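You operate a simulated robot arm through the tools that you are given. There is no shell and no other tool. Be economical: measure what you need, move in short steps, check, and stop when the job is done.

You are at the controls of a simulated two-armed robot. One attempt, no reset.

## Task
Load recipe 5 into machine nine from the stick in the stick case, and select it.
Fine: hold the case while drawing the stick; it stays in the stick port. Loading is enter on the STICK line.

It is judged by the outcome, as a careful person would: the job done as asked, and still so three seconds after it is handed in. It fails if anything else is knocked over, pushed out of place, dropped, spilled or broken.

## Robot
Two 7-joint arms with two-finger parallel grippers on one trunk, on a base that drives. Base frame: it is fixed to the floor where the robot stands at the start and does not move with it; the origin is under the middle of the robot, x ahead of it, y to its left, z up. Lengths are in m, angles in rad, forces in N, time in s.
The left shoulder is at the start at [0.07, 0.163, 1.145], the right one opposite. With the tool pointing down near the work surface each hand reaches from about 0.34 to 0.86 m from the robot's upright axis, wherever it stands, measured 20 degrees to its own side. Places, roughly: machine nine edit switch [0.5, -0.3, 0.8]; machine nine emergency stop button [0.4, -0.5, 0.8]; machine nine main switch [0.5, -0.4, 0.8]; machine nine status disc [0.9, -0.6, 1.2]; machine nine stick port [0.4, -0.1, 0.7]; nest of the stick case [0.5, 0.2, 0.7]. Payload 3.43 kg a hand.
Tool frame (each hand has its own): the origin (TCP) lies between the finger pads and is the grasp point; the fingertips stand 0.034 m ahead of it; z points along the fingers, y is the line along which they close. The gripper opens to 0.128 m. The fingers are 0.024 m wide and 0.012 m thick; the gripper's body (0.048 by 0.13 m) begins 0.096 m behind the TCP.
Orientation is told as [roll, pitch, yaw] about the base's x, y, z axes, in that order, counted from this pose: with the fingers straight down and closing along the base's y, the tool's x points along the base's -x, its y along +y and its z along -z.

## Interface
- The arms move only by the tool drive_tool. It takes "left_moves", "right_moves" or both (then of equal length, played together; a hand with none holds still); each is a list that holds one entry, the list of rows, each a list of 7 numbers: the shift along the tool's x, y, z in m, then the turn, a rotation vector about the tool's x, y, z in degrees, then the gripper command, from -1 (fully open) to 1 (shut), values between in proportion. In form: [[[tx, ty, tz, ax, ay, az, hand], ...]]. A call has 1 to 12 rows; each row shifts and turns the commanded pose from where the row before left it, along the tool's axes as they then stand. Rows are played at 5 a second. More than 0.05 m and 0.15 rad between two rows, or a gripper value outside its range, and nothing of the call is played. A pose out of reach is approached as far as the arm can. The call stops where the force on the tool passes 90 N (or 10 N more than at its start, if that is more) or the arm is blocked; 0.2 s more then pass. Each finger travels about 0.153 m/s and halts on what it meets, pressing with about 36 N; the grip force reading is that of the motor and also rises with nothing between the fingers. The clock runs only during rows and for 0.2 s after the last one: add rows that do not move to give the fingers time. The reply holds the time, the measured pose of the TCP, the force on the tool along the base axes, the opening and the grip force, in the units named above and with some noise, with the torque about the TCP (base axes, N m) and any sound that the robot's microphone picked up.
- Cameras (640 x 400 px; columns grow to the right, rows downward): "scene" is now at [0.128, -0.0202, 1.3602]; the picture's right is [-0.24, -0.97, 0.00], its down [-0.68, 0.17, -0.71] and it looks along [0.69, -0.17, -0.70] (base axes); focal length 214 px, centre (320, 200). "left" rides on the left gripper at [0.076, 0.011, -0.16] in its tool frame; the picture's right is [-0.15, 0.99, 0.00], its down [-0.88, -0.13, -0.46] and it looks along [-0.45, -0.07, 0.89] (tool axes); focal length 234 px, centre (320, 200). "right" rides on the right gripper at [0.076, -0.011, -0.16] in its tool frame; the picture's right is [0.15, 0.99, 0.00], its down [-0.88, 0.13, -0.46] and it looks along [-0.45, 0.07, 0.89] (tool axes); focal length 234 px, centre (320, 200). There is no depth. A picture from a camera that has moved, and an enlarged one, comes with that camera's place and axes in the base frame and with its lens.
- capture(camera): a new picture of that camera. It takes no simulated time.
- lift_body(by): slides the trunk up (or, below 0, down) by that many m; the arms and the scene camera ride with it, the base frame stays. It gives what a move gives, with no picture.
- drive_base(legs): drives the robot by 1 to 6 legs, each [ahead, left, turn to the left] in m, m and rad, along the robot's own axes; the way and the turn of a leg run together, so that a leg with both is an arc; at most 1.5 m and 3.142 rad a leg. The arms and the cameras ride along, it lands a little off, and it stops where it bumps. It gives what a move gives.
- turn_head(pan, tilt): turns the head with the scene camera to pan (to the left, within 1.501 rad either way) and tilt (down, from -0.506 to 1.204), counted from straight ahead of the robot. It gives what a move gives.
- enlarge(camera, box): a new picture of the part [left, top, right, bottom] of that camera's present view, enlarged. It takes no simulated time.
- close_job(): hands the job in; it is judged then, once.

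Work in short steps. Places have to be worked out from the pictures, the camera data and where the tool is seen: move nearer, look again, correct. Check each grasp and each placing, and mend what went wrong. You have 120 turns and 100 pictures in all, those below and enlarged ones among them. Open the grippers and draw the arms clear of the work before you hand the job in, unless the task says otherwise; then end with one line.

The tools are called by a JSON object that holds its "method" and its "body". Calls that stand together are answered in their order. drive_tool: Moves the arms, as the interface text tells. Its arguments: {"type":"object","properties":{"left_moves":{"type":"array","items":{"type":"array","items":{"type":"array","items":{"type":"number"}}}},"right_moves":{"type":"array","items":{"type":"array","items":{"type":"array","items":{"type":"number"}}}}},"required":[]} The other tools are called the same way: lift_body (by) slides the trunk up or down; drive_base (legs) drives the base; turn_head (pan, tilt) turns the head that bears the scene camera; capture (camera) takes a picture; enlarge (camera, box) takes an enlarged picture of a part of a camera's view; close_job () hands the job in.

At the start:

```text
time_s: 0.0
left_tcp_pos: [0.5366, 0.1457, 1.1931]
left_tool_rot: [0.0, -0.002, 0.001]
left_contact_force: [-0.4, 0.5, -0.8]
left_wrist_torque: [0.02, 0.02, 0.02]
left_gripper_width: 0.1284
left_grip_force: 0.1
right_tcp_pos: [0.4455, -0.2706, 1.1215]
right_tool_rot: [0.0, 0.001, 0.001]
right_contact_force: [-0.7, 0.4, 0.7]
right_wrist_torque: [0.0, 0.01, 0.02]
right_gripper_width: 0.1278
right_grip_force: 0.1
trunk travel left (down, up): [-0.625, 0.315]
robot x, y, heading: [0.0015, 0.0037, 0.001]
head pan, tilt: [-0.244, 0.775]
```

scene: 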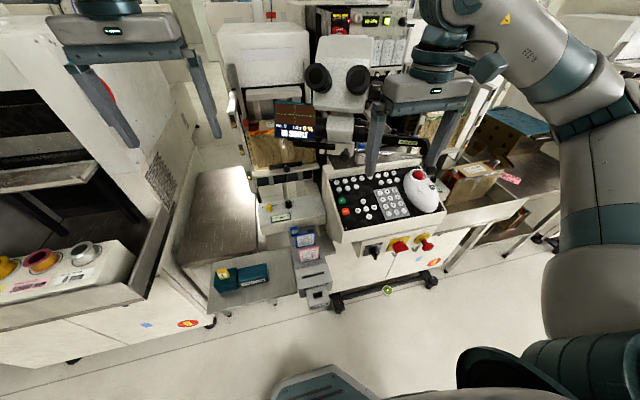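
right: 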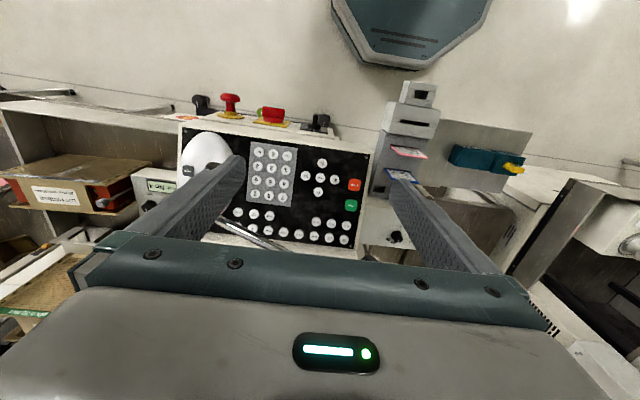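
left: 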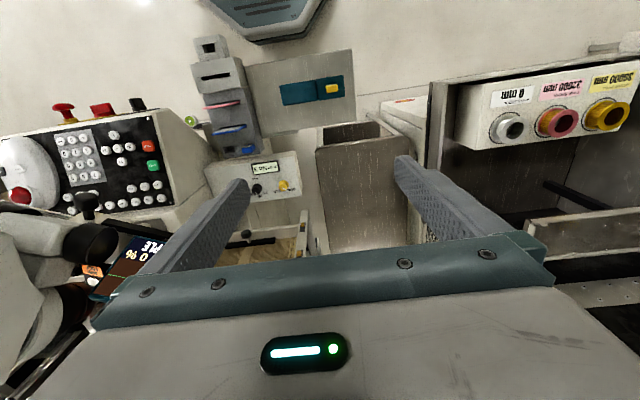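

I start by looking closely at the panel, the stick case and the screen.

{"method": "enlarge", "body": {"camera": "scene", "box": [320, 150, 450, 260]}}

{"method": "enlarge", "body": {"camera": "scene", "box": [200, 180, 350, 320]}}

{"method": "enlarge", "body": {"camera": "scene", "box": [265, 90, 345, 150]}}

{"method": "enlarge", "body": {"camera": "right", "box": [170, 70, 550, 260]}}

```text
3.64 times, centred on (385, 205) of scene
camera zoom: at [0.128, -0.0202, 1.3602], right [-0.24, -0.97, 0.0], down [-0.68, 0.17, -0.71], along [0.69, -0.17, -0.7], focal length 780 px, centre (84, 182)
```

zoom: 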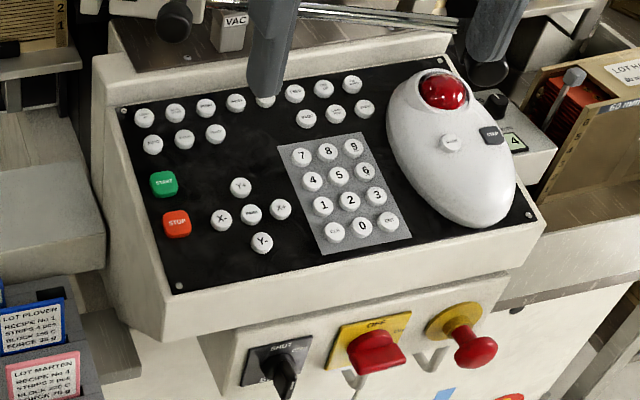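

```text
2.86 times, centred on (275, 250) of scene
camera zoom: at [0.128, -0.0202, 1.3602], right [-0.24, -0.97, 0.0], down [-0.68, 0.17, -0.71], along [0.69, -0.17, -0.7], focal length 613 px, centre (449, 57)
```

zoom: 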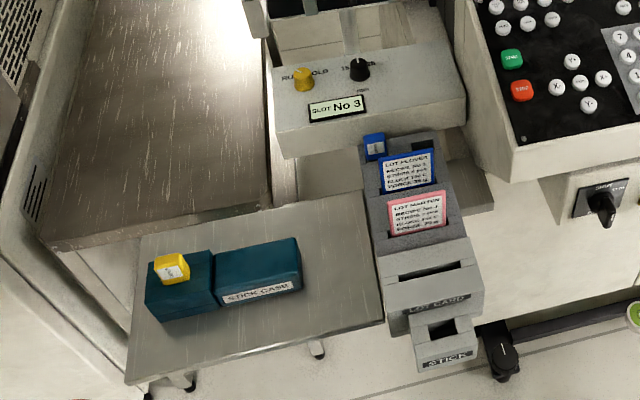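

```text
6.67 times, centred on (305, 120) of scene
camera zoom: at [0.128, -0.0202, 1.3602], right [-0.24, -0.97, 0.0], down [-0.68, 0.17, -0.71], along [0.69, -0.17, -0.7], focal length 1430 px, centre (420, 733)
```

zoom: 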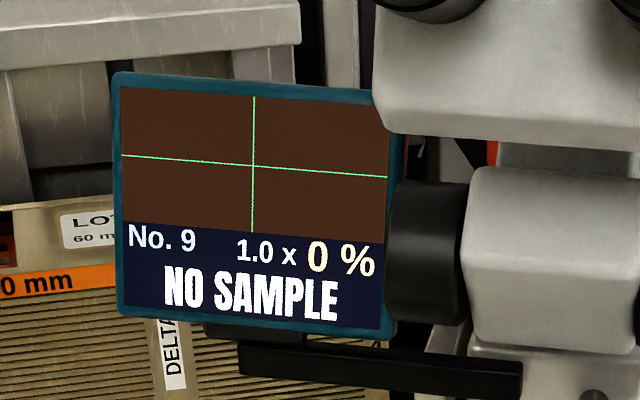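

```text
1.68 times, centred on (360, 165) of right
camera zoom: at [0.37, -0.2824, 1.2814], right [-0.15, 0.99, 0.0], down [0.88, 0.13, 0.46], along [0.45, 0.07, -0.89], focal length 394 px, centre (253, 259)
```

zoom: 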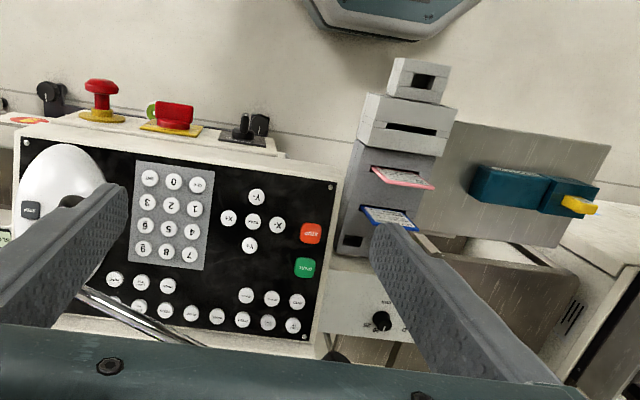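

Zooming tighter to read the labels.

{"method": "enlarge", "body": {"camera": "scene", "box": [340, 168, 400, 205]}}

{"method": "enlarge", "body": {"camera": "scene", "box": [285, 222, 335, 310]}}

{"method": "enlarge", "body": {"camera": "scene", "box": [345, 230, 445, 300]}}

{"method": "enlarge", "body": {"camera": "scene", "box": [225, 255, 275, 295]}}

{"method": "enlarge", "body": {"camera": "scene", "box": [360, 185, 430, 225]}}

```text
10.67 times, centred on (370, 186) of scene
camera zoom: at [0.128, -0.0202, 1.3602], right [-0.24, -0.97, 0.0], down [-0.68, 0.17, -0.71], along [0.69, -0.17, -0.7], focal length 2288 px, centre (-213, 344)
```

zoom: 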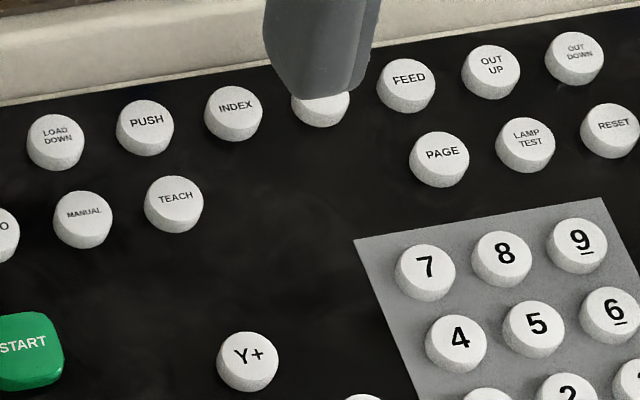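

```text
4.55 times, centred on (310, 266) of scene
camera zoom: at [0.128, -0.0202, 1.3602], right [-0.24, -0.97, 0.0], down [-0.68, 0.17, -0.71], along [0.69, -0.17, -0.7], focal length 975 px, centre (366, -100)
```

zoom: 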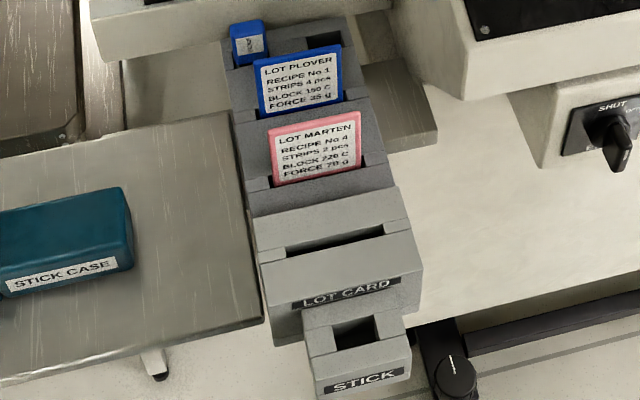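

```text
5.71 times, centred on (395, 265) of scene
camera zoom: at [0.128, -0.0202, 1.3602], right [-0.24, -0.97, 0.0], down [-0.68, 0.17, -0.71], along [0.69, -0.17, -0.7], focal length 1226 px, centre (-109, -171)
```

zoom: 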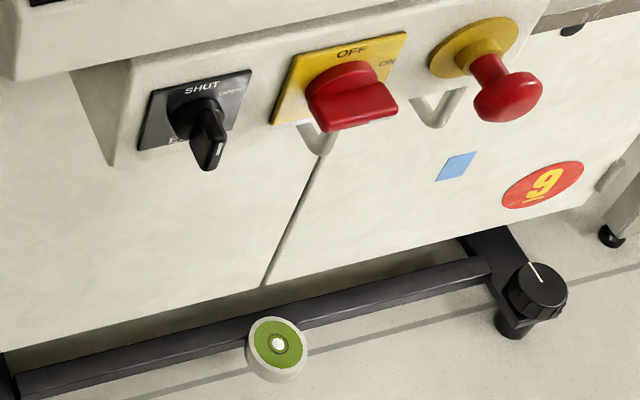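

```text
10.00 times, centred on (250, 275) of scene
camera zoom: at [0.128, -0.0202, 1.3602], right [-0.24, -0.97, 0.0], down [-0.68, 0.17, -0.71], along [0.69, -0.17, -0.7], focal length 2145 px, centre (1020, -550)
```

zoom: 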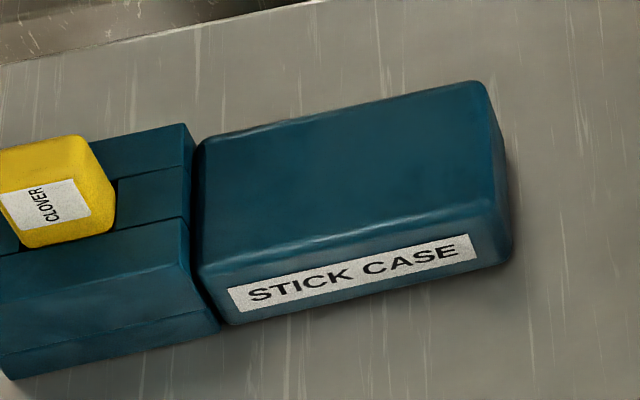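

```text
9.14 times, centred on (395, 205) of scene
camera zoom: at [0.128, -0.0202, 1.3602], right [-0.24, -0.97, 0.0], down [-0.68, 0.17, -0.71], along [0.69, -0.17, -0.7], focal length 1961 px, centre (-366, 154)
```

zoom: 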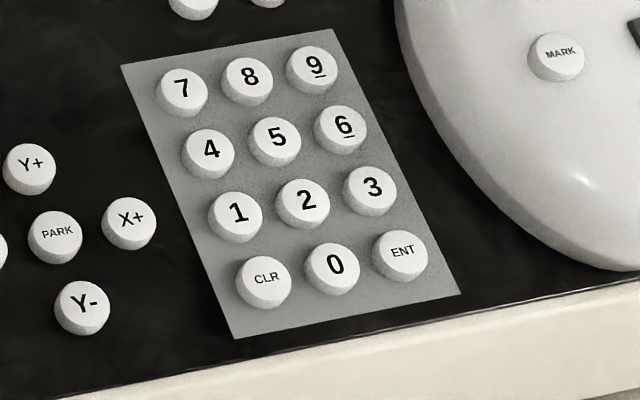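

Move the left hand over the case for a look, close the right fingers and lower it somewhat toward the panel.

{"method": "drive_tool", "body": {"left_moves": [[[0.02, 0.02, 0.04, 0, 0, 0, -1], [0.02, 0.02, 0.04, 0, 0, 0, -1], [0.02, 0.01, 0.04, 0, 0, 0, -1], [0.02, 0, 0.04, 0, 0, 0, -1], [0, 0, 0.03, 0, 0, 0, -1]]], "right_moves": [[[0, -0.02, 0, 0, 0, 0, 1], [0, -0.02, 0.02, 0, 0, 0, 1], [0, -0.02, 0.02, 0, 0, 0, 1], [0, 0, 0.02, 0, 0, 0, 1], [0, 0, 0, 0, 0, 0, 1]]]}}

{"method": "capture", "body": {"camera": "left"}}

{"method": "capture", "body": {"camera": "right"}}

{"method": "capture", "body": {"camera": "scene"}}

```text
time_s: 1.2
left_tcp_pos: [0.4567, 0.196, 1.0024]
left_tool_rot: [-0.001, 0.0, 0.003]
left_contact_force: [0.1, 0.1, -0.1]
left_wrist_torque: [0.02, 0.0, 0.0]
left_gripper_width: 0.128
left_grip_force: 0.1
right_tcp_pos: [0.4456, -0.3316, 1.0627]
right_tool_rot: [0.001, -0.001, 0.0]
right_contact_force: [0.2, -0.4, -0.1]
right_wrist_torque: [-0.01, 0.01, 0.0]
right_gripper_width: 0.0001
right_grip_force: 33.0
trunk travel left (down, up): [-0.625, 0.315]
robot x, y, heading: [0.0005, -0.0013, -0.002]
head pan, tilt: [-0.244, 0.775]
```

```text
87 pictures are left
camera left: at [0.3815, 0.2071, 1.1633], right [0.14, 0.99, 0.0], down [0.88, -0.13, 0.46], along [0.45, -0.07, -0.89], focal length 234 px, centre (320, 200)
```

left: 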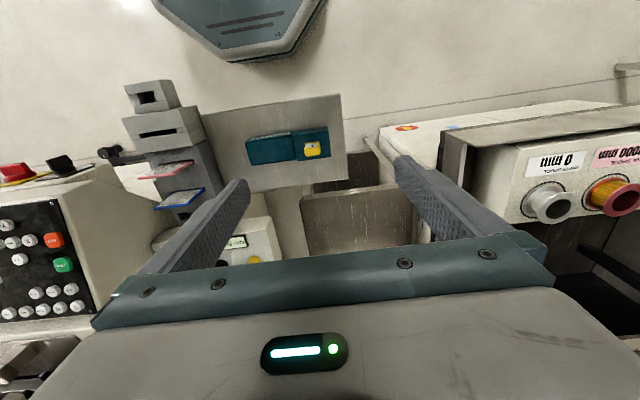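

```text
86 pictures are left
camera right: at [0.3703, -0.3422, 1.2218], right [-0.15, 0.99, 0.0], down [0.88, 0.13, 0.46], along [0.45, 0.07, -0.89], focal length 234 px, centre (320, 200)
```

right: 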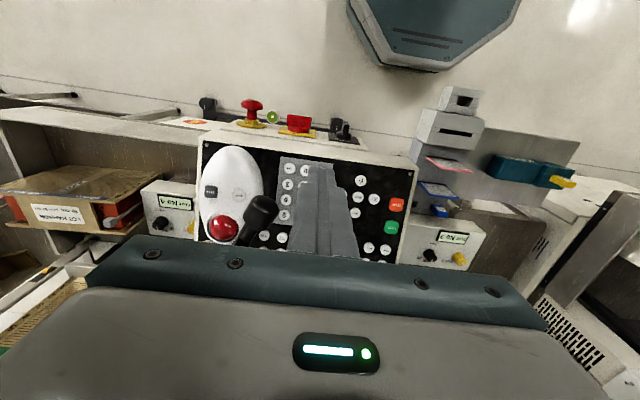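

```text
85 pictures are left
camera scene: at [0.1283, -0.0198, 1.3602], right [-0.24, -0.97, 0.0], down [-0.68, 0.17, -0.71], along [0.69, -0.17, -0.7], focal length 214 px, centre (320, 200)
```

scene: 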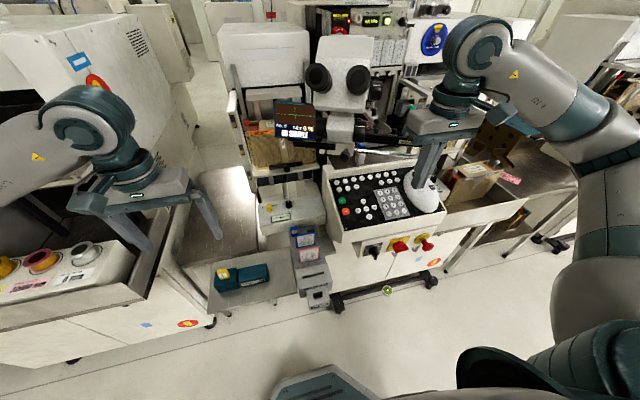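

I take enlarged views of the panel from the wrist camera and of the scene around the panel to identify obstacles.

{"method": "enlarge", "body": {"camera": "right", "box": [190, 130, 430, 270]}}

{"method": "enlarge", "body": {"camera": "scene", "box": [310, 110, 470, 210]}}

{"method": "enlarge", "body": {"camera": "left", "box": [100, 70, 360, 230]}}

```text
2.67 times, centred on (310, 200) of right
camera zoom: at [0.3703, -0.3422, 1.2218], right [-0.15, 0.99, 0.0], down [0.88, 0.13, 0.46], along [0.45, 0.07, -0.89], focal length 624 px, centre (347, 200)
```

zoom: 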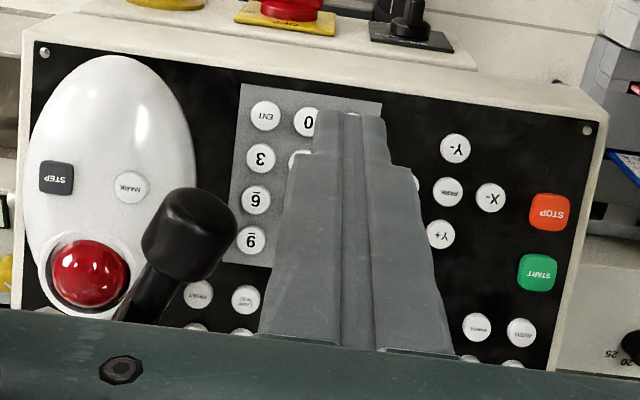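

```text
4.00 times, centred on (390, 160) of scene
camera zoom: at [0.1283, -0.0198, 1.3602], right [-0.24, -0.97, 0.0], down [-0.68, 0.17, -0.71], along [0.69, -0.17, -0.7], focal length 858 px, centre (40, 360)
```

zoom: 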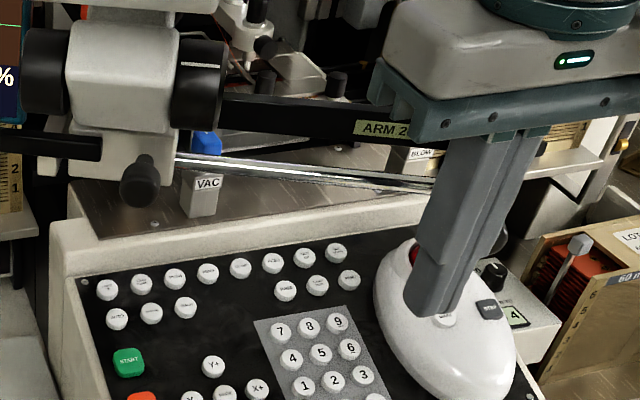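

```text
2.46 times, centred on (230, 150) of left
camera zoom: at [0.3815, 0.2071, 1.1633], right [0.14, 0.99, 0.0], down [0.88, -0.13, 0.46], along [0.45, -0.07, -0.89], focal length 576 px, centre (542, 323)
```

zoom: 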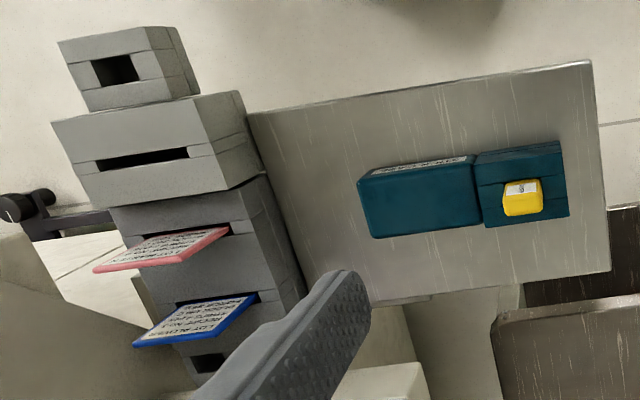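

A black knob on a rod seems to stand close to the right fingers. I back the right hand off toward the robot and look again.

{"method": "drive_tool", "body": {"right_moves": [[[0.04, 0.01, 0, 0, 0, 0, 1], [0.04, 0.03, -0.02, 0, 0, 0, 1], [0.02, 0.03, -0.02, 0, 0, 0, 1]]]}}

{"method": "enlarge", "body": {"camera": "right", "box": [160, 130, 400, 280]}}

{"method": "enlarge", "body": {"camera": "scene", "box": [310, 110, 470, 210]}}

```text
refused: row 2 steps farther than a row can; nothing moved
```

```text
2.67 times, centred on (280, 205) of right
camera zoom: at [0.3703, -0.3422, 1.2218], right [-0.15, 0.99, 0.0], down [0.88, 0.13, 0.46], along [0.45, 0.07, -0.89], focal length 624 px, centre (427, 187)
```

zoom: 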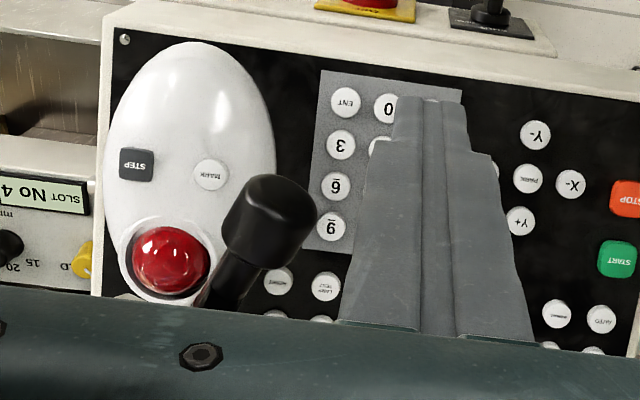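

```text
4.00 times, centred on (390, 160) of scene
camera zoom: at [0.1283, -0.0198, 1.3602], right [-0.24, -0.97, 0.0], down [-0.68, 0.17, -0.71], along [0.69, -0.17, -0.7], focal length 858 px, centre (40, 360)
```

zoom: 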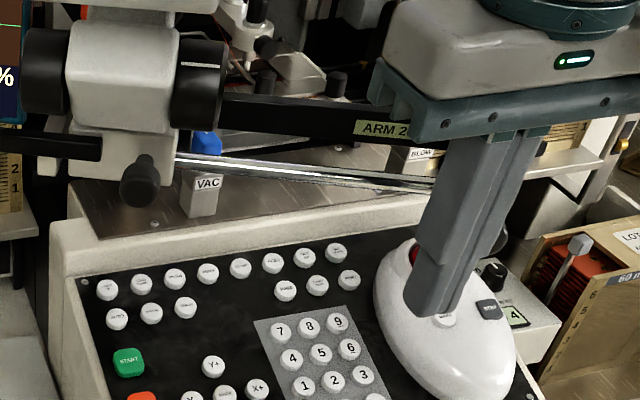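

Smaller steps for the same withdrawal.

{"method": "drive_tool", "body": {"right_moves": [[[0.04, 0.01, 0, 0, 0, 0, 1], [0.03, 0.02, -0.02, 0, 0, 0, 1], [0.03, 0.02, -0.02, 0, 0, 0, 1], [0.0, 0.03, -0.02, 0, 0, 0, 1]]]}}

{"method": "enlarge", "body": {"camera": "right", "box": [160, 130, 400, 280]}}

{"method": "enlarge", "body": {"camera": "scene", "box": [310, 110, 470, 210]}}

```text
time_s: 2.2
left_tcp_pos: [0.4572, 0.1977, 1.0029]
left_tool_rot: [-0.003, 0.001, 0.002]
left_contact_force: [0.1, 0.4, 0.8]
left_wrist_torque: [0.0, 0.03, 0.01]
left_gripper_width: 0.1279
left_grip_force: 0.1
right_tcp_pos: [0.3458, -0.2482, 1.1215]
right_tool_rot: [-0.003, 0.002, 0.0]
right_contact_force: [-0.3, 0.4, 0.9]
right_wrist_torque: [0.0, -0.01, -0.03]
right_gripper_width: 0.0
right_grip_force: 32.7
trunk travel left (down, up): [-0.625, 0.315]
robot x, y, heading: [-0.0018, -0.0032, -0.002]
head pan, tilt: [-0.244, 0.775]
```

```text
2.67 times, centred on (280, 205) of right
camera zoom: at [0.2712, -0.2596, 1.2817], right [-0.15, 0.99, 0.0], down [0.88, 0.13, 0.45], along [0.45, 0.06, -0.89], focal length 624 px, centre (427, 187)
```

zoom: 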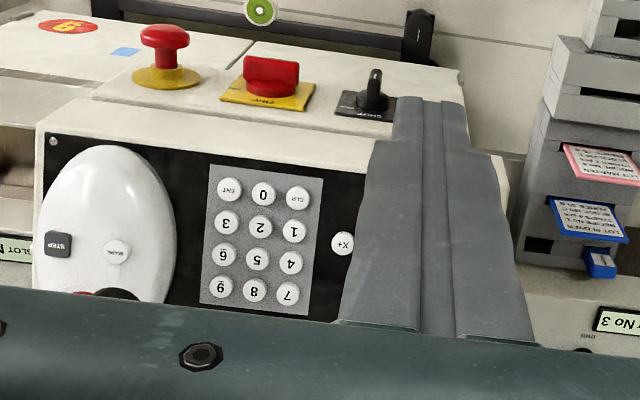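

```text
4.00 times, centred on (390, 160) of scene
camera zoom: at [0.1293, -0.0177, 1.36], right [-0.24, -0.97, 0.0], down [-0.68, 0.17, -0.71], along [0.69, -0.17, -0.7], focal length 858 px, centre (40, 360)
```

zoom: 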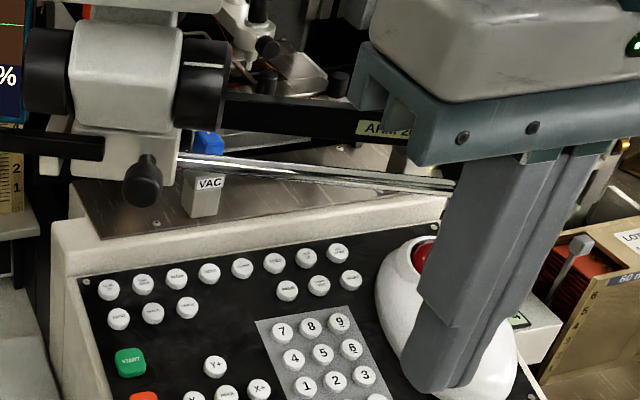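

I clear the view by moving the right hand further right at this safe distance.

{"method": "drive_tool", "body": {"right_moves": [[[0.0, -0.045, 0, 0, 0, 0, 1], [0.0, -0.045, 0, 0, 0, 0, 1], [0.0, -0.045, 0, 0, 0, 0, 1], [0.0, -0.045, 0, 0, 0, 0, 1], [0.0, -0.045, 0, 0, 0, 0, 1]]]}}

{"method": "enlarge", "body": {"camera": "scene", "box": [310, 110, 470, 210]}}

{"method": "capture", "body": {"camera": "right"}}

```text
time_s: 3.6
left_tcp_pos: [0.4562, 0.1961, 1.0034]
left_tool_rot: [-0.001, 0.0, 0.002]
left_contact_force: [0.1, 0.3, 0.8]
left_wrist_torque: [-0.05, -0.02, 0.03]
left_gripper_width: 0.1279
left_grip_force: 0.1
right_tcp_pos: [0.3398, -0.4743, 1.0809]
right_tool_rot: [0.006, 0.148, 0.008]
right_contact_force: [-0.2, 0.0, 0.1]
right_wrist_torque: [0.01, 0.02, 0.0]
right_gripper_width: 0.0003
right_grip_force: 33.1
trunk travel left (down, up): [-0.625, 0.315]
robot x, y, heading: [0.0026, 0.0007, -0.001]
head pan, tilt: [-0.244, 0.775]
stopped in row 5 (right hand): the arm was blocked; the commanded pose is now the measured one
```

```text
4.00 times, centred on (390, 160) of scene
camera zoom: at [0.1278, -0.0198, 1.3602], right [-0.24, -0.97, 0.0], down [-0.68, 0.17, -0.71], along [0.69, -0.17, -0.7], focal length 858 px, centre (40, 360)
```

zoom: 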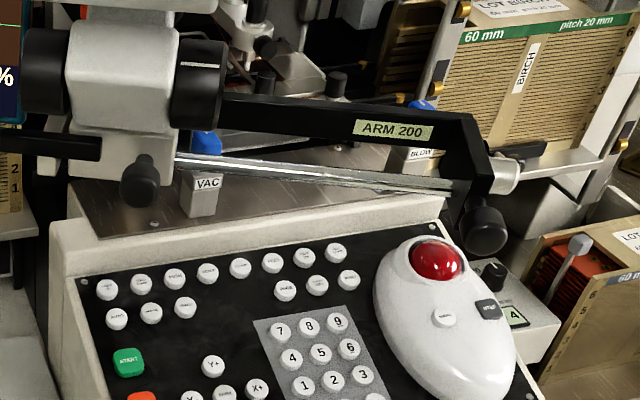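

```text
76 pictures are left
camera right: at [0.2894, -0.4872, 1.2499], right [-0.15, 0.99, 0.03], down [0.94, 0.13, 0.32], along [0.31, 0.07, -0.95], focal length 234 px, centre (320, 200)
```

right: 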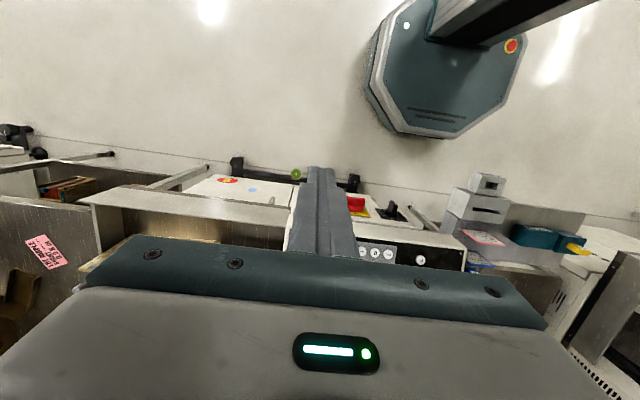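

The arm "ARM 200" with its knob hangs over the panel's right. I raise the trunk to get a second vantage point and triangulate it.

{"method": "lift_body", "body": {"by": 0.25}}

{"method": "capture", "body": {"camera": "scene"}}

{"method": "enlarge", "body": {"camera": "scene", "box": [270, 150, 430, 250]}}

```text
time_s: 6.2
left_tcp_pos: [0.4567, 0.1955, 1.2529]
left_tool_rot: [0.0, 0.0, 0.001]
left_contact_force: [-0.5, -0.3, 0.0]
left_wrist_torque: [-0.01, 0.01, -0.04]
left_gripper_width: 0.1279
left_grip_force: 0.1
right_tcp_pos: [0.3396, -0.4735, 1.3308]
right_tool_rot: [0.004, 0.152, 0.006]
right_contact_force: [1.1, -0.3, -0.4]
right_wrist_torque: [-0.03, 0.01, 0.01]
right_gripper_width: 0.0
right_grip_force: 32.9
trunk travel left (down, up): [-0.875, 0.065]
robot x, y, heading: [-0.0005, 0.0004, -0.003]
head pan, tilt: [-0.244, 0.775]
```

```text
75 pictures are left
camera scene: at [0.1281, -0.0202, 1.6101], right [-0.24, -0.97, 0.0], down [-0.68, 0.17, -0.71], along [0.69, -0.17, -0.7], focal length 214 px, centre (320, 200)
```

scene: 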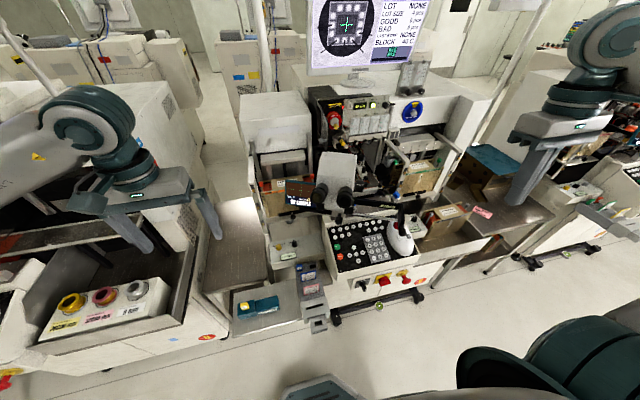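

```text
4.00 times, centred on (350, 200) of scene
camera zoom: at [0.1281, -0.0202, 1.6101], right [-0.24, -0.97, 0.0], down [-0.68, 0.17, -0.71], along [0.69, -0.17, -0.7], focal length 858 px, centre (200, 200)
```

zoom: 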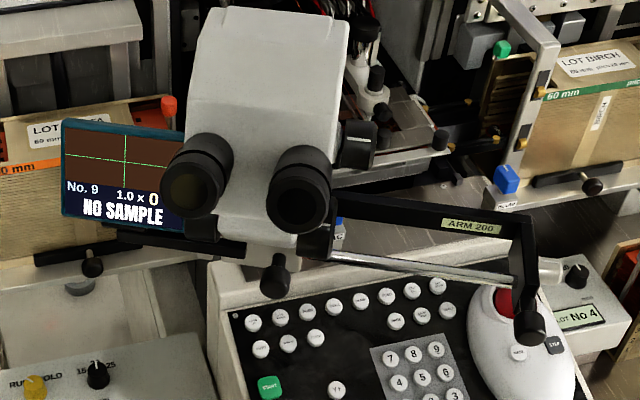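

There's a main monitor above. I read it.

{"method": "turn_head", "body": {"pan": -0.244, "tilt": 0.45}}

{"method": "capture", "body": {"camera": "scene"}}

{"method": "enlarge", "body": {"camera": "scene", "box": [290, 70, 460, 175]}}

```text
time_s: 7.0
left_tcp_pos: [0.4565, 0.1956, 1.2526]
left_tool_rot: [-0.001, 0.001, 0.002]
left_contact_force: [-0.3, -0.7, -0.4]
left_wrist_torque: [0.0, 0.06, 0.02]
left_gripper_width: 0.1279
left_grip_force: 0.1
right_tcp_pos: [0.3402, -0.4743, 1.33]
right_tool_rot: [0.005, 0.153, 0.007]
right_contact_force: [-0.3, 0.0, 0.4]
right_wrist_torque: [-0.03, -0.01, -0.01]
right_gripper_width: 0.0
right_grip_force: 32.7
trunk travel left (down, up): [-0.875, 0.065]
robot x, y, heading: [0.0015, -0.0001, -0.003]
head pan, tilt: [-0.244, 0.45]
```

```text
73 pictures are left
camera scene: at [0.1378, -0.0227, 1.6385], right [-0.24, -0.97, 0.0], down [-0.42, 0.11, -0.9], along [0.87, -0.22, -0.44], focal length 214 px, centre (320, 200)
```

scene: 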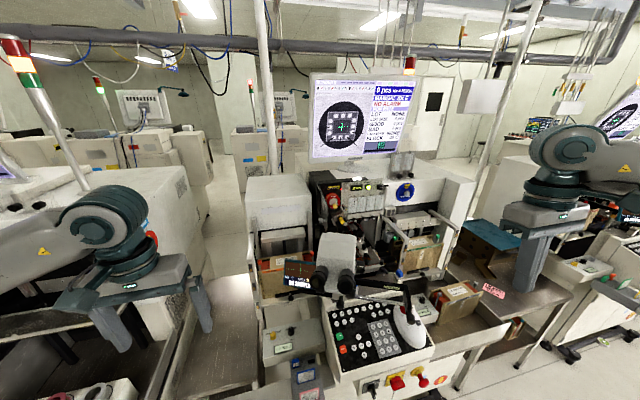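

```text
3.76 times, centred on (375, 122) of scene
camera zoom: at [0.1378, -0.0227, 1.6385], right [-0.24, -0.97, 0.0], down [-0.42, 0.11, -0.9], along [0.87, -0.22, -0.44], focal length 807 px, centre (113, 492)
```

zoom: 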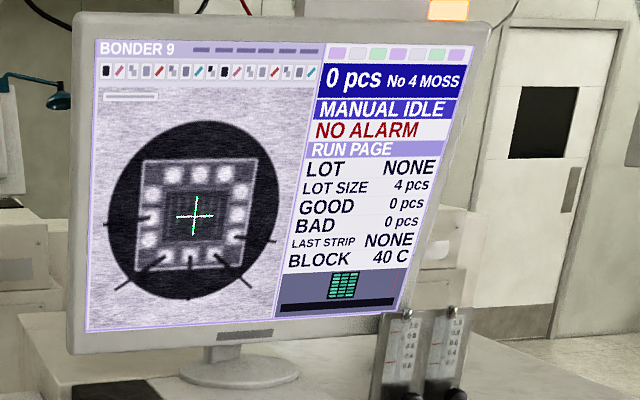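

Now the stick: lower the trunk back, and bring the left camera closer to the case.

{"method": "lift_body", "body": {"by": -0.25}}

{"method": "drive_tool", "body": {"left_moves": [[[0.02, -0.01, 0.03, 0, 0, 0, -1], [0.02, -0.01, 0.03, 0, 0, 0, -1], [0.02, 0, 0.03, 0, 0, 0, -1]]]}}

{"method": "capture", "body": {"camera": "left"}}

{"method": "enlarge", "body": {"camera": "left", "box": [230, 90, 390, 190]}}

```text
time_s: 9.6
left_tcp_pos: [0.4559, 0.1963, 1.0047]
left_tool_rot: [-0.001, -0.001, 0.003]
left_contact_force: [-1.4, 0.8, 0.0]
left_wrist_torque: [-0.01, 0.0, 0.01]
left_gripper_width: 0.1279
left_grip_force: 0.0
right_tcp_pos: [0.3395, -0.476, 1.0804]
right_tool_rot: [0.005, 0.152, 0.006]
right_contact_force: [-0.6, -0.5, 0.0]
right_wrist_torque: [0.03, 0.0, 0.03]
right_gripper_width: 0.0
right_grip_force: 32.9
trunk travel left (down, up): [-0.625, 0.315]
robot x, y, heading: [-0.0008, -0.0011, 0.003]
head pan, tilt: [-0.244, 0.45]
```

```text
time_s: 10.4
left_tcp_pos: [0.3961, 0.1771, 0.9142]
left_tool_rot: [-0.001, 0.002, 0.002]
left_contact_force: [-1.5, -0.2, -0.7]
left_wrist_torque: [0.0, -0.01, 0.01]
left_gripper_width: 0.1279
left_grip_force: 0.1
right_tcp_pos: [0.3398, -0.4744, 1.0806]
right_tool_rot: [0.005, 0.152, 0.007]
right_contact_force: [-0.5, 0.1, -0.5]
right_wrist_torque: [-0.03, -0.01, 0.01]
right_gripper_width: 0.0
right_grip_force: 33.0
trunk travel left (down, up): [-0.625, 0.315]
robot x, y, heading: [0.0014, 0.0011, 0.004]
head pan, tilt: [-0.244, 0.45]
```

```text
71 pictures are left
camera left: at [0.3216, 0.1872, 1.0739], right [0.14, 0.99, 0.0], down [0.88, -0.13, 0.46], along [0.45, -0.07, -0.89], focal length 234 px, centre (320, 200)
```

left: 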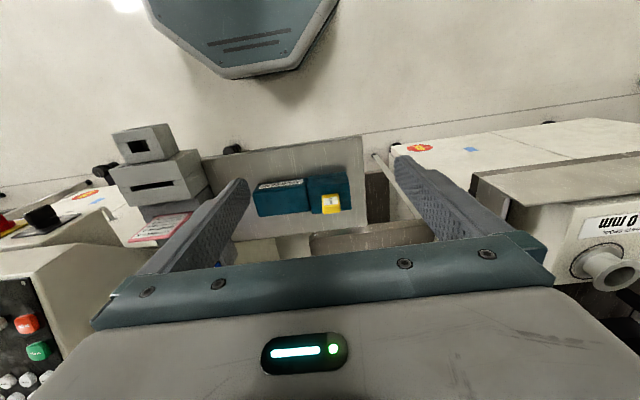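

```text
4.00 times, centred on (310, 140) of left
camera zoom: at [0.3216, 0.1872, 1.0739], right [0.14, 0.99, 0.0], down [0.88, -0.13, 0.46], along [0.45, -0.07, -0.89], focal length 937 px, centre (360, 440)
```

zoom: 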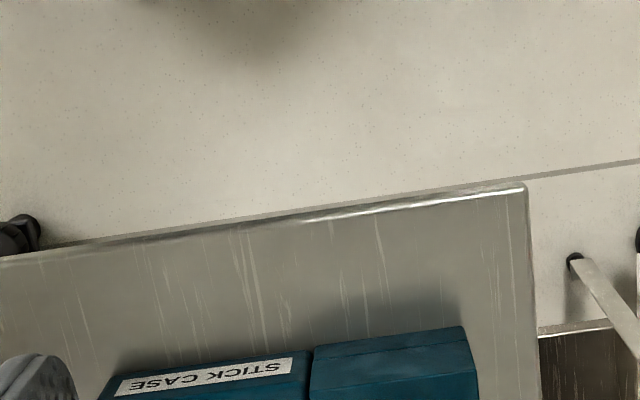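

Enlarging the right part of the view.

{"method": "enlarge", "body": {"camera": "left", "box": [245, 160, 365, 235]}}

{"method": "turn_head", "body": {"pan": 0.1, "tilt": 0.95}}

{"method": "capture", "body": {"camera": "scene"}}

```text
5.33 times, centred on (305, 198) of left
camera zoom: at [0.3216, 0.1872, 1.0739], right [0.14, 0.99, 0.0], down [0.88, -0.13, 0.46], along [0.45, -0.07, -0.89], focal length 1249 px, centre (400, 213)
```

zoom: 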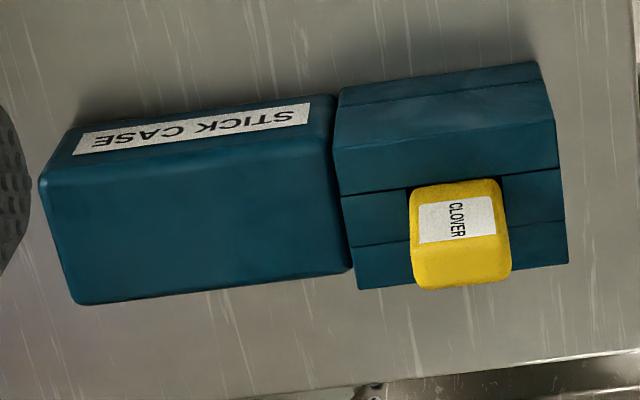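

```text
time_s: 11.3
left_tcp_pos: [0.397, 0.1756, 0.9137]
left_tool_rot: [0.0, 0.0, 0.001]
left_contact_force: [0.9, -0.2, 0.1]
left_wrist_torque: [0.04, 0.01, 0.01]
left_gripper_width: 0.1281
left_grip_force: 0.1
right_tcp_pos: [0.3395, -0.4751, 1.0805]
right_tool_rot: [0.005, 0.151, 0.007]
right_contact_force: [-0.5, 0.6, 1.1]
right_wrist_torque: [0.01, 0.02, 0.01]
right_gripper_width: 0.0001
right_grip_force: 32.7
trunk travel left (down, up): [-0.625, 0.315]
robot x, y, heading: [-0.0007, 0.0023, -0.001]
head pan, tilt: [0.099, 0.949]
```

```text
68 pictures are left
camera scene: at [0.1209, 0.0068, 1.3467], right [0.1, -1.0, 0.0], down [-0.81, -0.08, -0.58], along [0.58, 0.06, -0.81], focal length 214 px, centre (320, 200)
```

scene: 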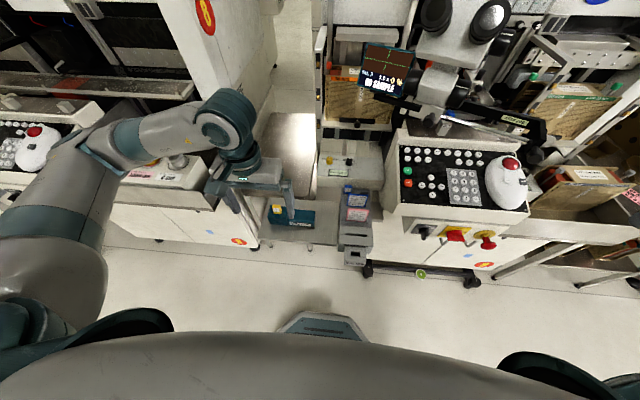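

Cap of the stick ≈ [0.48, 0.179, 0.79 top], labelled block of the case around y 0.08–0.15. Plan: right hand, yawed 90° and leaning right, holds the block across x; left draws upward. First bring the right hand back inwards and yaw it.

{"method": "drive_tool", "body": {"right_moves": [[[0, 0.04, 0, 0, -4, 0, 0.5], [0, 0.048, 0, 0, -4.5, 0, 0.0], [0, 0.048, 0, 0, 0, 0, 0], [0, 0.048, 0, 0, 0, 0, 0], [0, 0.048, 0, 0, 0, 0, 0], [0, 0, 0, 0, 0, -8, 0], [0, 0, 0, 0, 0, -8, 0], [0, 0, 0, 0, 0, -8, 0], [0, 0, 0, 0, 0, -8, 0], [0, 0, 0, 0, 0, -8, 0], [0, 0, 0, 0, 0, -8, 0]]]}}

```text
time_s: 13.7
left_tcp_pos: [0.3969, 0.1763, 0.9145]
left_tool_rot: [0.001, 0.0, 0.001]
left_contact_force: [0.4, -0.4, 0.7]
left_wrist_torque: [-0.01, -0.01, 0.02]
left_gripper_width: 0.1279
left_grip_force: 0.1
right_tcp_pos: [0.3357, -0.2435, 1.0812]
right_tool_rot: [0.006, -0.001, 0.846]
right_contact_force: [0.3, -0.2, -0.5]
right_wrist_torque: [-0.02, 0.0, -0.02]
right_gripper_width: 0.064
right_grip_force: 0.1
trunk travel left (down, up): [-0.625, 0.315]
robot x, y, heading: [-0.0001, -0.0018, -0.0]
head pan, tilt: [0.099, 0.949]
```

Yaw continues to 90°, then lean 40°.

{"method": "drive_tool", "body": {"right_moves": [[[0, 0, 0, 0, 0, -8, 0], [0, 0, 0, 0, 0, -8, 0], [0, 0, 0, 0, 0, -8, 0], [0, 0, 0, 0, 0, -8, 0], [0, 0, 0, 0, 0, -8, 0], [0, 0, 0, 0, 0, -1.5, 0], [0, 0, 0, 0, -8, 0, 0], [0, 0, 0, 0, -8, 0, 0], [0, 0, 0, 0, -8, 0, 0], [0, 0, 0, 0, -8, 0, 0], [0, 0, 0, 0, -8, 0, 0]]]}}

{"method": "capture", "body": {"camera": "scene"}}

{"method": "capture", "body": {"camera": "right"}}

```text
time_s: 16.1
left_tcp_pos: [0.3983, 0.175, 0.9134]
left_tool_rot: [-0.001, 0.001, 0.002]
left_contact_force: [0.0, 0.0, 0.7]
left_wrist_torque: [0.0, 0.01, 0.0]
left_gripper_width: 0.128
left_grip_force: 0.1
right_tcp_pos: [0.3314, -0.2362, 1.0861]
right_tool_rot: [0.005, -0.703, 1.563]
right_contact_force: [-0.4, 0.4, 0.7]
right_wrist_torque: [-0.04, 0.03, -0.04]
right_gripper_width: 0.0636
right_grip_force: 0.1
right hand out of reach, approached as far as the arm can: row 10, 11
trunk travel left (down, up): [-0.625, 0.315]
robot x, y, heading: [-0.0002, -0.001, -0.0]
head pan, tilt: [0.099, 0.949]
```

```text
67 pictures are left
camera scene: at [0.1215, 0.0066, 1.3466], right [0.1, -1.0, 0.0], down [-0.81, -0.08, -0.58], along [0.58, 0.06, -0.81], focal length 214 px, centre (320, 200)
```

scene: 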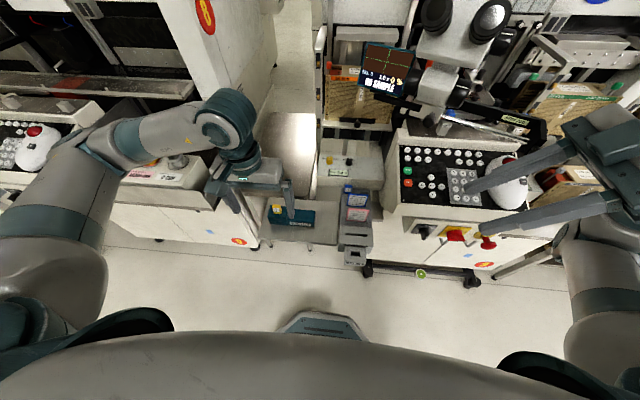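

```text
66 pictures are left
camera right: at [0.3426, -0.3968, 1.1588], right [-0.99, -0.11, -0.09], down [-0.12, 0.38, 0.92], along [-0.06, 0.92, -0.39], focal length 234 px, centre (320, 200)
```

right: 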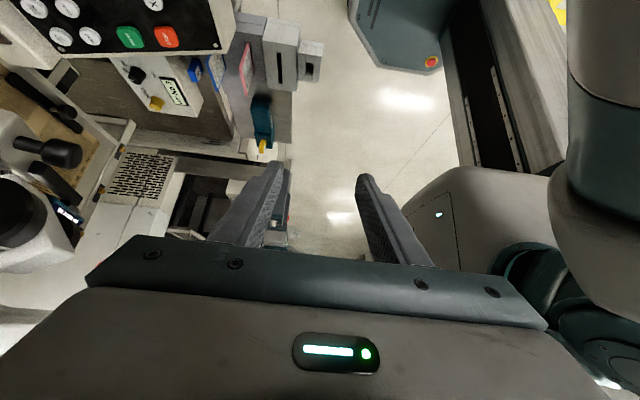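

Reduce the lean to ~26°, move the left hand aside/up, and bring the right hand over the case.

{"method": "drive_tool", "body": {"left_moves": [[[0, 0.03, -0.03, 0, 0, 0, -1], [0, 0.03, -0.03, 0, 0, 0, -1], [0, 0.02, -0.03, 0, 0, 0, -1], [0, 0, 0, 0, 0, 0, -1], [0, 0, 0, 0, 0, 0, -1], [0, 0, 0, 0, 0, 0, -1], [0, 0, 0, 0, 0, 0, -1], [0, 0, 0, 0, 0, 0, -1], [0, 0, 0, 0, 0, 0, -1], [0, 0, 0, 0, 0, 0, -1], [0, 0, 0, 0, 0, 0, -1]]], "right_moves": [[[0, 0, 0, 0, 7, 0, 0], [0, 0, 0, 0, 7, 0, 0], [-0.0225, -0.0171, 0.034, 0, 0, 0, 0], [-0.0225, -0.0171, 0.034, 0, 0, 0, 0], [-0.0225, -0.0171, 0.034, 0, 0, 0, 0], [-0.0225, -0.0171, 0.034, 0, 0, 0, 0], [-0.0225, -0.0171, 0.034, 0, 0, 0, 0], [-0.0225, -0.0171, 0.034, 0, 0, 0, 0], [-0.0225, -0.0171, 0.034, 0, 0, 0, 0], [-0.0225, -0.0171, 0.03, 0, 0, 0, 0], [0, 0, 0, 0, 0, 0, 0]]]}}

{"method": "capture", "body": {"camera": "scene"}}

{"method": "capture", "body": {"camera": "right"}}

```text
time_s: 18.5
left_tcp_pos: [0.3963, 0.2563, 1.0041]
left_tool_rot: [0.001, -0.001, 0.001]
left_contact_force: [0.0, -0.3, -0.7]
left_wrist_torque: [0.03, 0.02, -0.02]
left_gripper_width: 0.1283
left_grip_force: 0.0
right_tcp_pos: [0.4148, -0.0596, 0.9839]
right_tool_rot: [0.006, -0.459, 1.555]
right_contact_force: [-0.2, 0.7, 0.2]
right_wrist_torque: [0.01, 0.04, 0.02]
right_gripper_width: 0.064
right_grip_force: 0.0
right hand out of reach, approached as far as the arm can: row 7, 8, 9, 10
trunk travel left (down, up): [-0.625, 0.315]
robot x, y, heading: [0.0008, 0.0016, -0.005]
head pan, tilt: [0.099, 0.949]
```

```text
65 pictures are left
camera scene: at [0.1202, 0.0068, 1.3468], right [0.1, -0.99, 0.0], down [-0.81, -0.08, -0.58], along [0.58, 0.06, -0.81], focal length 214 px, centre (320, 200)
```

scene: 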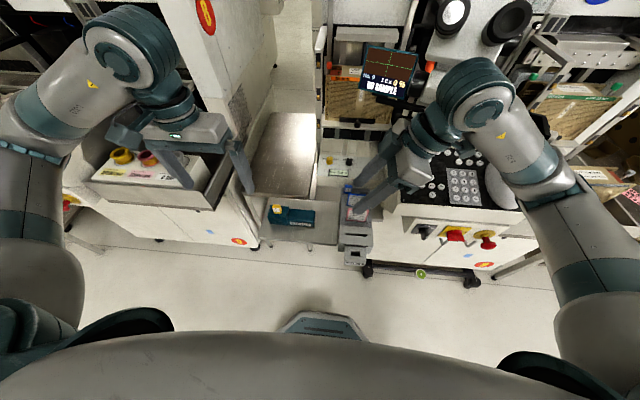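

```text
64 pictures are left
camera right: at [0.4258, -0.198, 1.0936], right [-0.99, -0.12, -0.06], down [-0.12, 0.59, 0.8], along [-0.06, 0.8, -0.6], focal length 234 px, centre (320, 200)
```

right: 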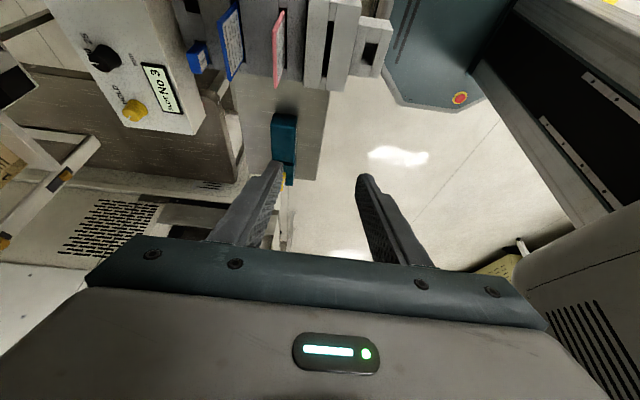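

The case is beyond the right arm's reach, so I drive the base left about 0.18 m (left hand lifted a little first for clearance over the neighbouring bins).

{"method": "drive_tool", "body": {"left_moves": [[[0.0, -0.04, -0.02, 0, 0, 0, -1], [0, -0.04, -0.02, 0, 0, 0, -1]]]}}

{"method": "drive_base", "body": {"legs": [[0, 0.18, 0]]}}

{"method": "capture", "body": {"camera": "scene"}}

```text
time_s: 19.1
left_tcp_pos: [0.3963, 0.174, 1.0447]
left_tool_rot: [0.0, -0.002, 0.002]
left_contact_force: [-0.2, -1.4, -0.3]
left_wrist_torque: [0.05, -0.03, 0.01]
left_gripper_width: 0.128
left_grip_force: 0.1
right_tcp_pos: [0.4145, -0.0593, 0.9834]
right_tool_rot: [0.007, -0.459, 1.556]
right_contact_force: [-0.9, -0.8, -0.1]
right_wrist_torque: [0.02, -0.04, 0.02]
right_gripper_width: 0.0638
right_grip_force: 0.1
trunk travel left (down, up): [-0.625, 0.315]
robot x, y, heading: [0.0017, -0.0019, -0.001]
head pan, tilt: [0.099, 0.949]
```

```text
time_s: 20.6
left_tcp_pos: [0.399, 0.3553, 1.0447]
left_tool_rot: [-0.003, 0.001, 0.0]
left_contact_force: [-0.1, 0.5, 0.9]
left_wrist_torque: [-0.04, 0.01, 0.0]
left_gripper_width: 0.1281
left_grip_force: 0.0
right_tcp_pos: [0.4161, 0.1201, 0.9836]
right_tool_rot: [0.009, -0.458, 1.554]
right_contact_force: [0.6, -0.5, -0.1]
right_wrist_torque: [-0.01, 0.0, 0.03]
right_gripper_width: 0.064
right_grip_force: 0.1
trunk travel left (down, up): [-0.625, 0.315]
robot x, y, heading: [-0.0028, 0.1779, -0.002]
head pan, tilt: [0.099, 0.949]
```

```text
63 pictures are left
camera scene: at [0.1211, 0.1862, 1.3466], right [0.1, -1.0, 0.0], down [-0.81, -0.08, -0.58], along [0.58, 0.06, -0.81], focal length 214 px, centre (320, 200)
```

scene: 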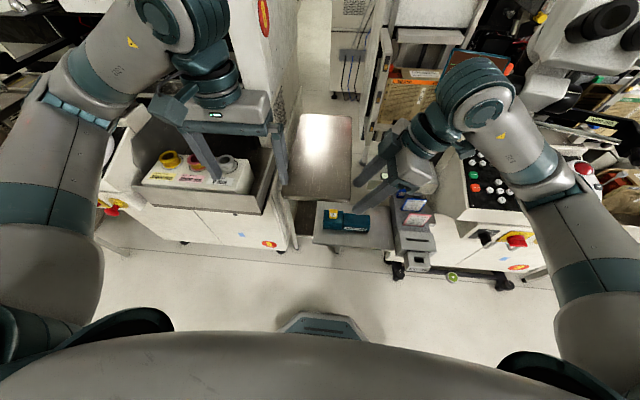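

Now move the right hand above the block and look.

{"method": "drive_tool", "body": {"right_moves": [[[0.0243, -0.023, 0.025, 0, 0, 0, 0], [0.0243, -0.023, 0.025, 0, 0, 0, 0], [0.0243, -0.023, 0.025, 0, 0, 0, 0]]]}}

{"method": "enlarge", "body": {"camera": "scene", "box": [300, 160, 460, 280]}}

{"method": "capture", "body": {"camera": "right"}}

```text
time_s: 21.4
left_tcp_pos: [0.3989, 0.3532, 1.0448]
left_tool_rot: [-0.001, 0.001, 0.001]
left_contact_force: [0.0, 0.3, -0.3]
left_wrist_torque: [0.01, -0.03, 0.0]
left_gripper_width: 0.128
left_grip_force: 0.0
right_tcp_pos: [0.4155, 0.1187, 0.984]
right_tool_rot: [0.009, -0.46, 1.554]
right_contact_force: [0.5, 0.4, 0.2]
right_wrist_torque: [0.01, 0.03, -0.01]
right_gripper_width: 0.0638
right_grip_force: 0.0
right hand out of reach, approached as far as the arm can: row 1, 2, 3
trunk travel left (down, up): [-0.625, 0.315]
robot x, y, heading: [0.0036, 0.1754, -0.0]
head pan, tilt: [0.099, 0.949]
```

```text
3.33 times, centred on (380, 220) of scene
camera zoom: at [0.1211, 0.1854, 1.3466], right [0.1, -1.0, 0.0], down [-0.81, -0.08, -0.58], along [0.58, 0.06, -0.81], focal length 715 px, centre (120, 133)
```

zoom: 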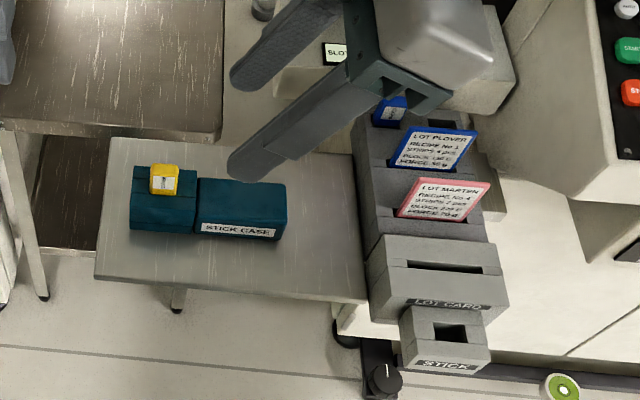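

```text
61 pictures are left
camera right: at [0.426, -0.0198, 1.0929], right [-0.99, -0.12, -0.06], down [-0.12, 0.59, 0.8], along [-0.06, 0.8, -0.6], focal length 234 px, centre (320, 200)
```

right: 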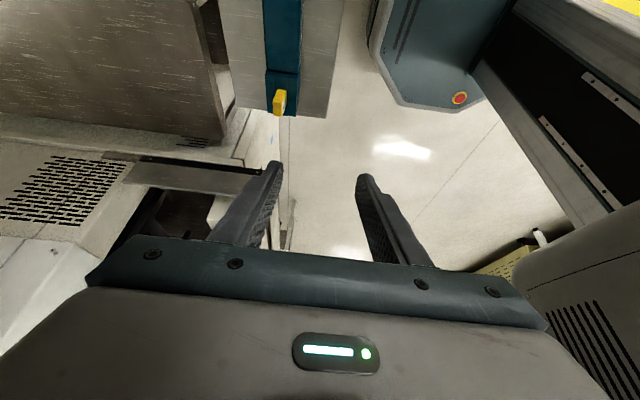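

The right arm is folded too close to its shoulder there. I first bring the commanded pose back up, then drive back 0.15 m to unfold.

{"method": "drive_tool", "body": {"right_moves": [[[0, 0, -0.04, 0, 0, 0, 0], [0, 0, -0.04, 0, 0, 0, 0]]]}}

```text
time_s: 22.0
left_tcp_pos: [0.3986, 0.3539, 1.045]
left_tool_rot: [0.0, 0.0, 0.001]
left_contact_force: [0.6, 0.4, -0.4]
left_wrist_torque: [0.03, 0.03, 0.01]
left_gripper_width: 0.128
left_grip_force: 0.0
right_tcp_pos: [0.415, 0.0839, 1.056]
right_tool_rot: [0.008, -0.458, 1.555]
right_contact_force: [-0.5, 0.2, 0.3]
right_wrist_torque: [-0.01, -0.05, -0.02]
right_gripper_width: 0.0641
right_grip_force: 0.1
trunk travel left (down, up): [-0.625, 0.315]
robot x, y, heading: [0.0011, 0.1775, 0.002]
head pan, tilt: [0.099, 0.949]
```

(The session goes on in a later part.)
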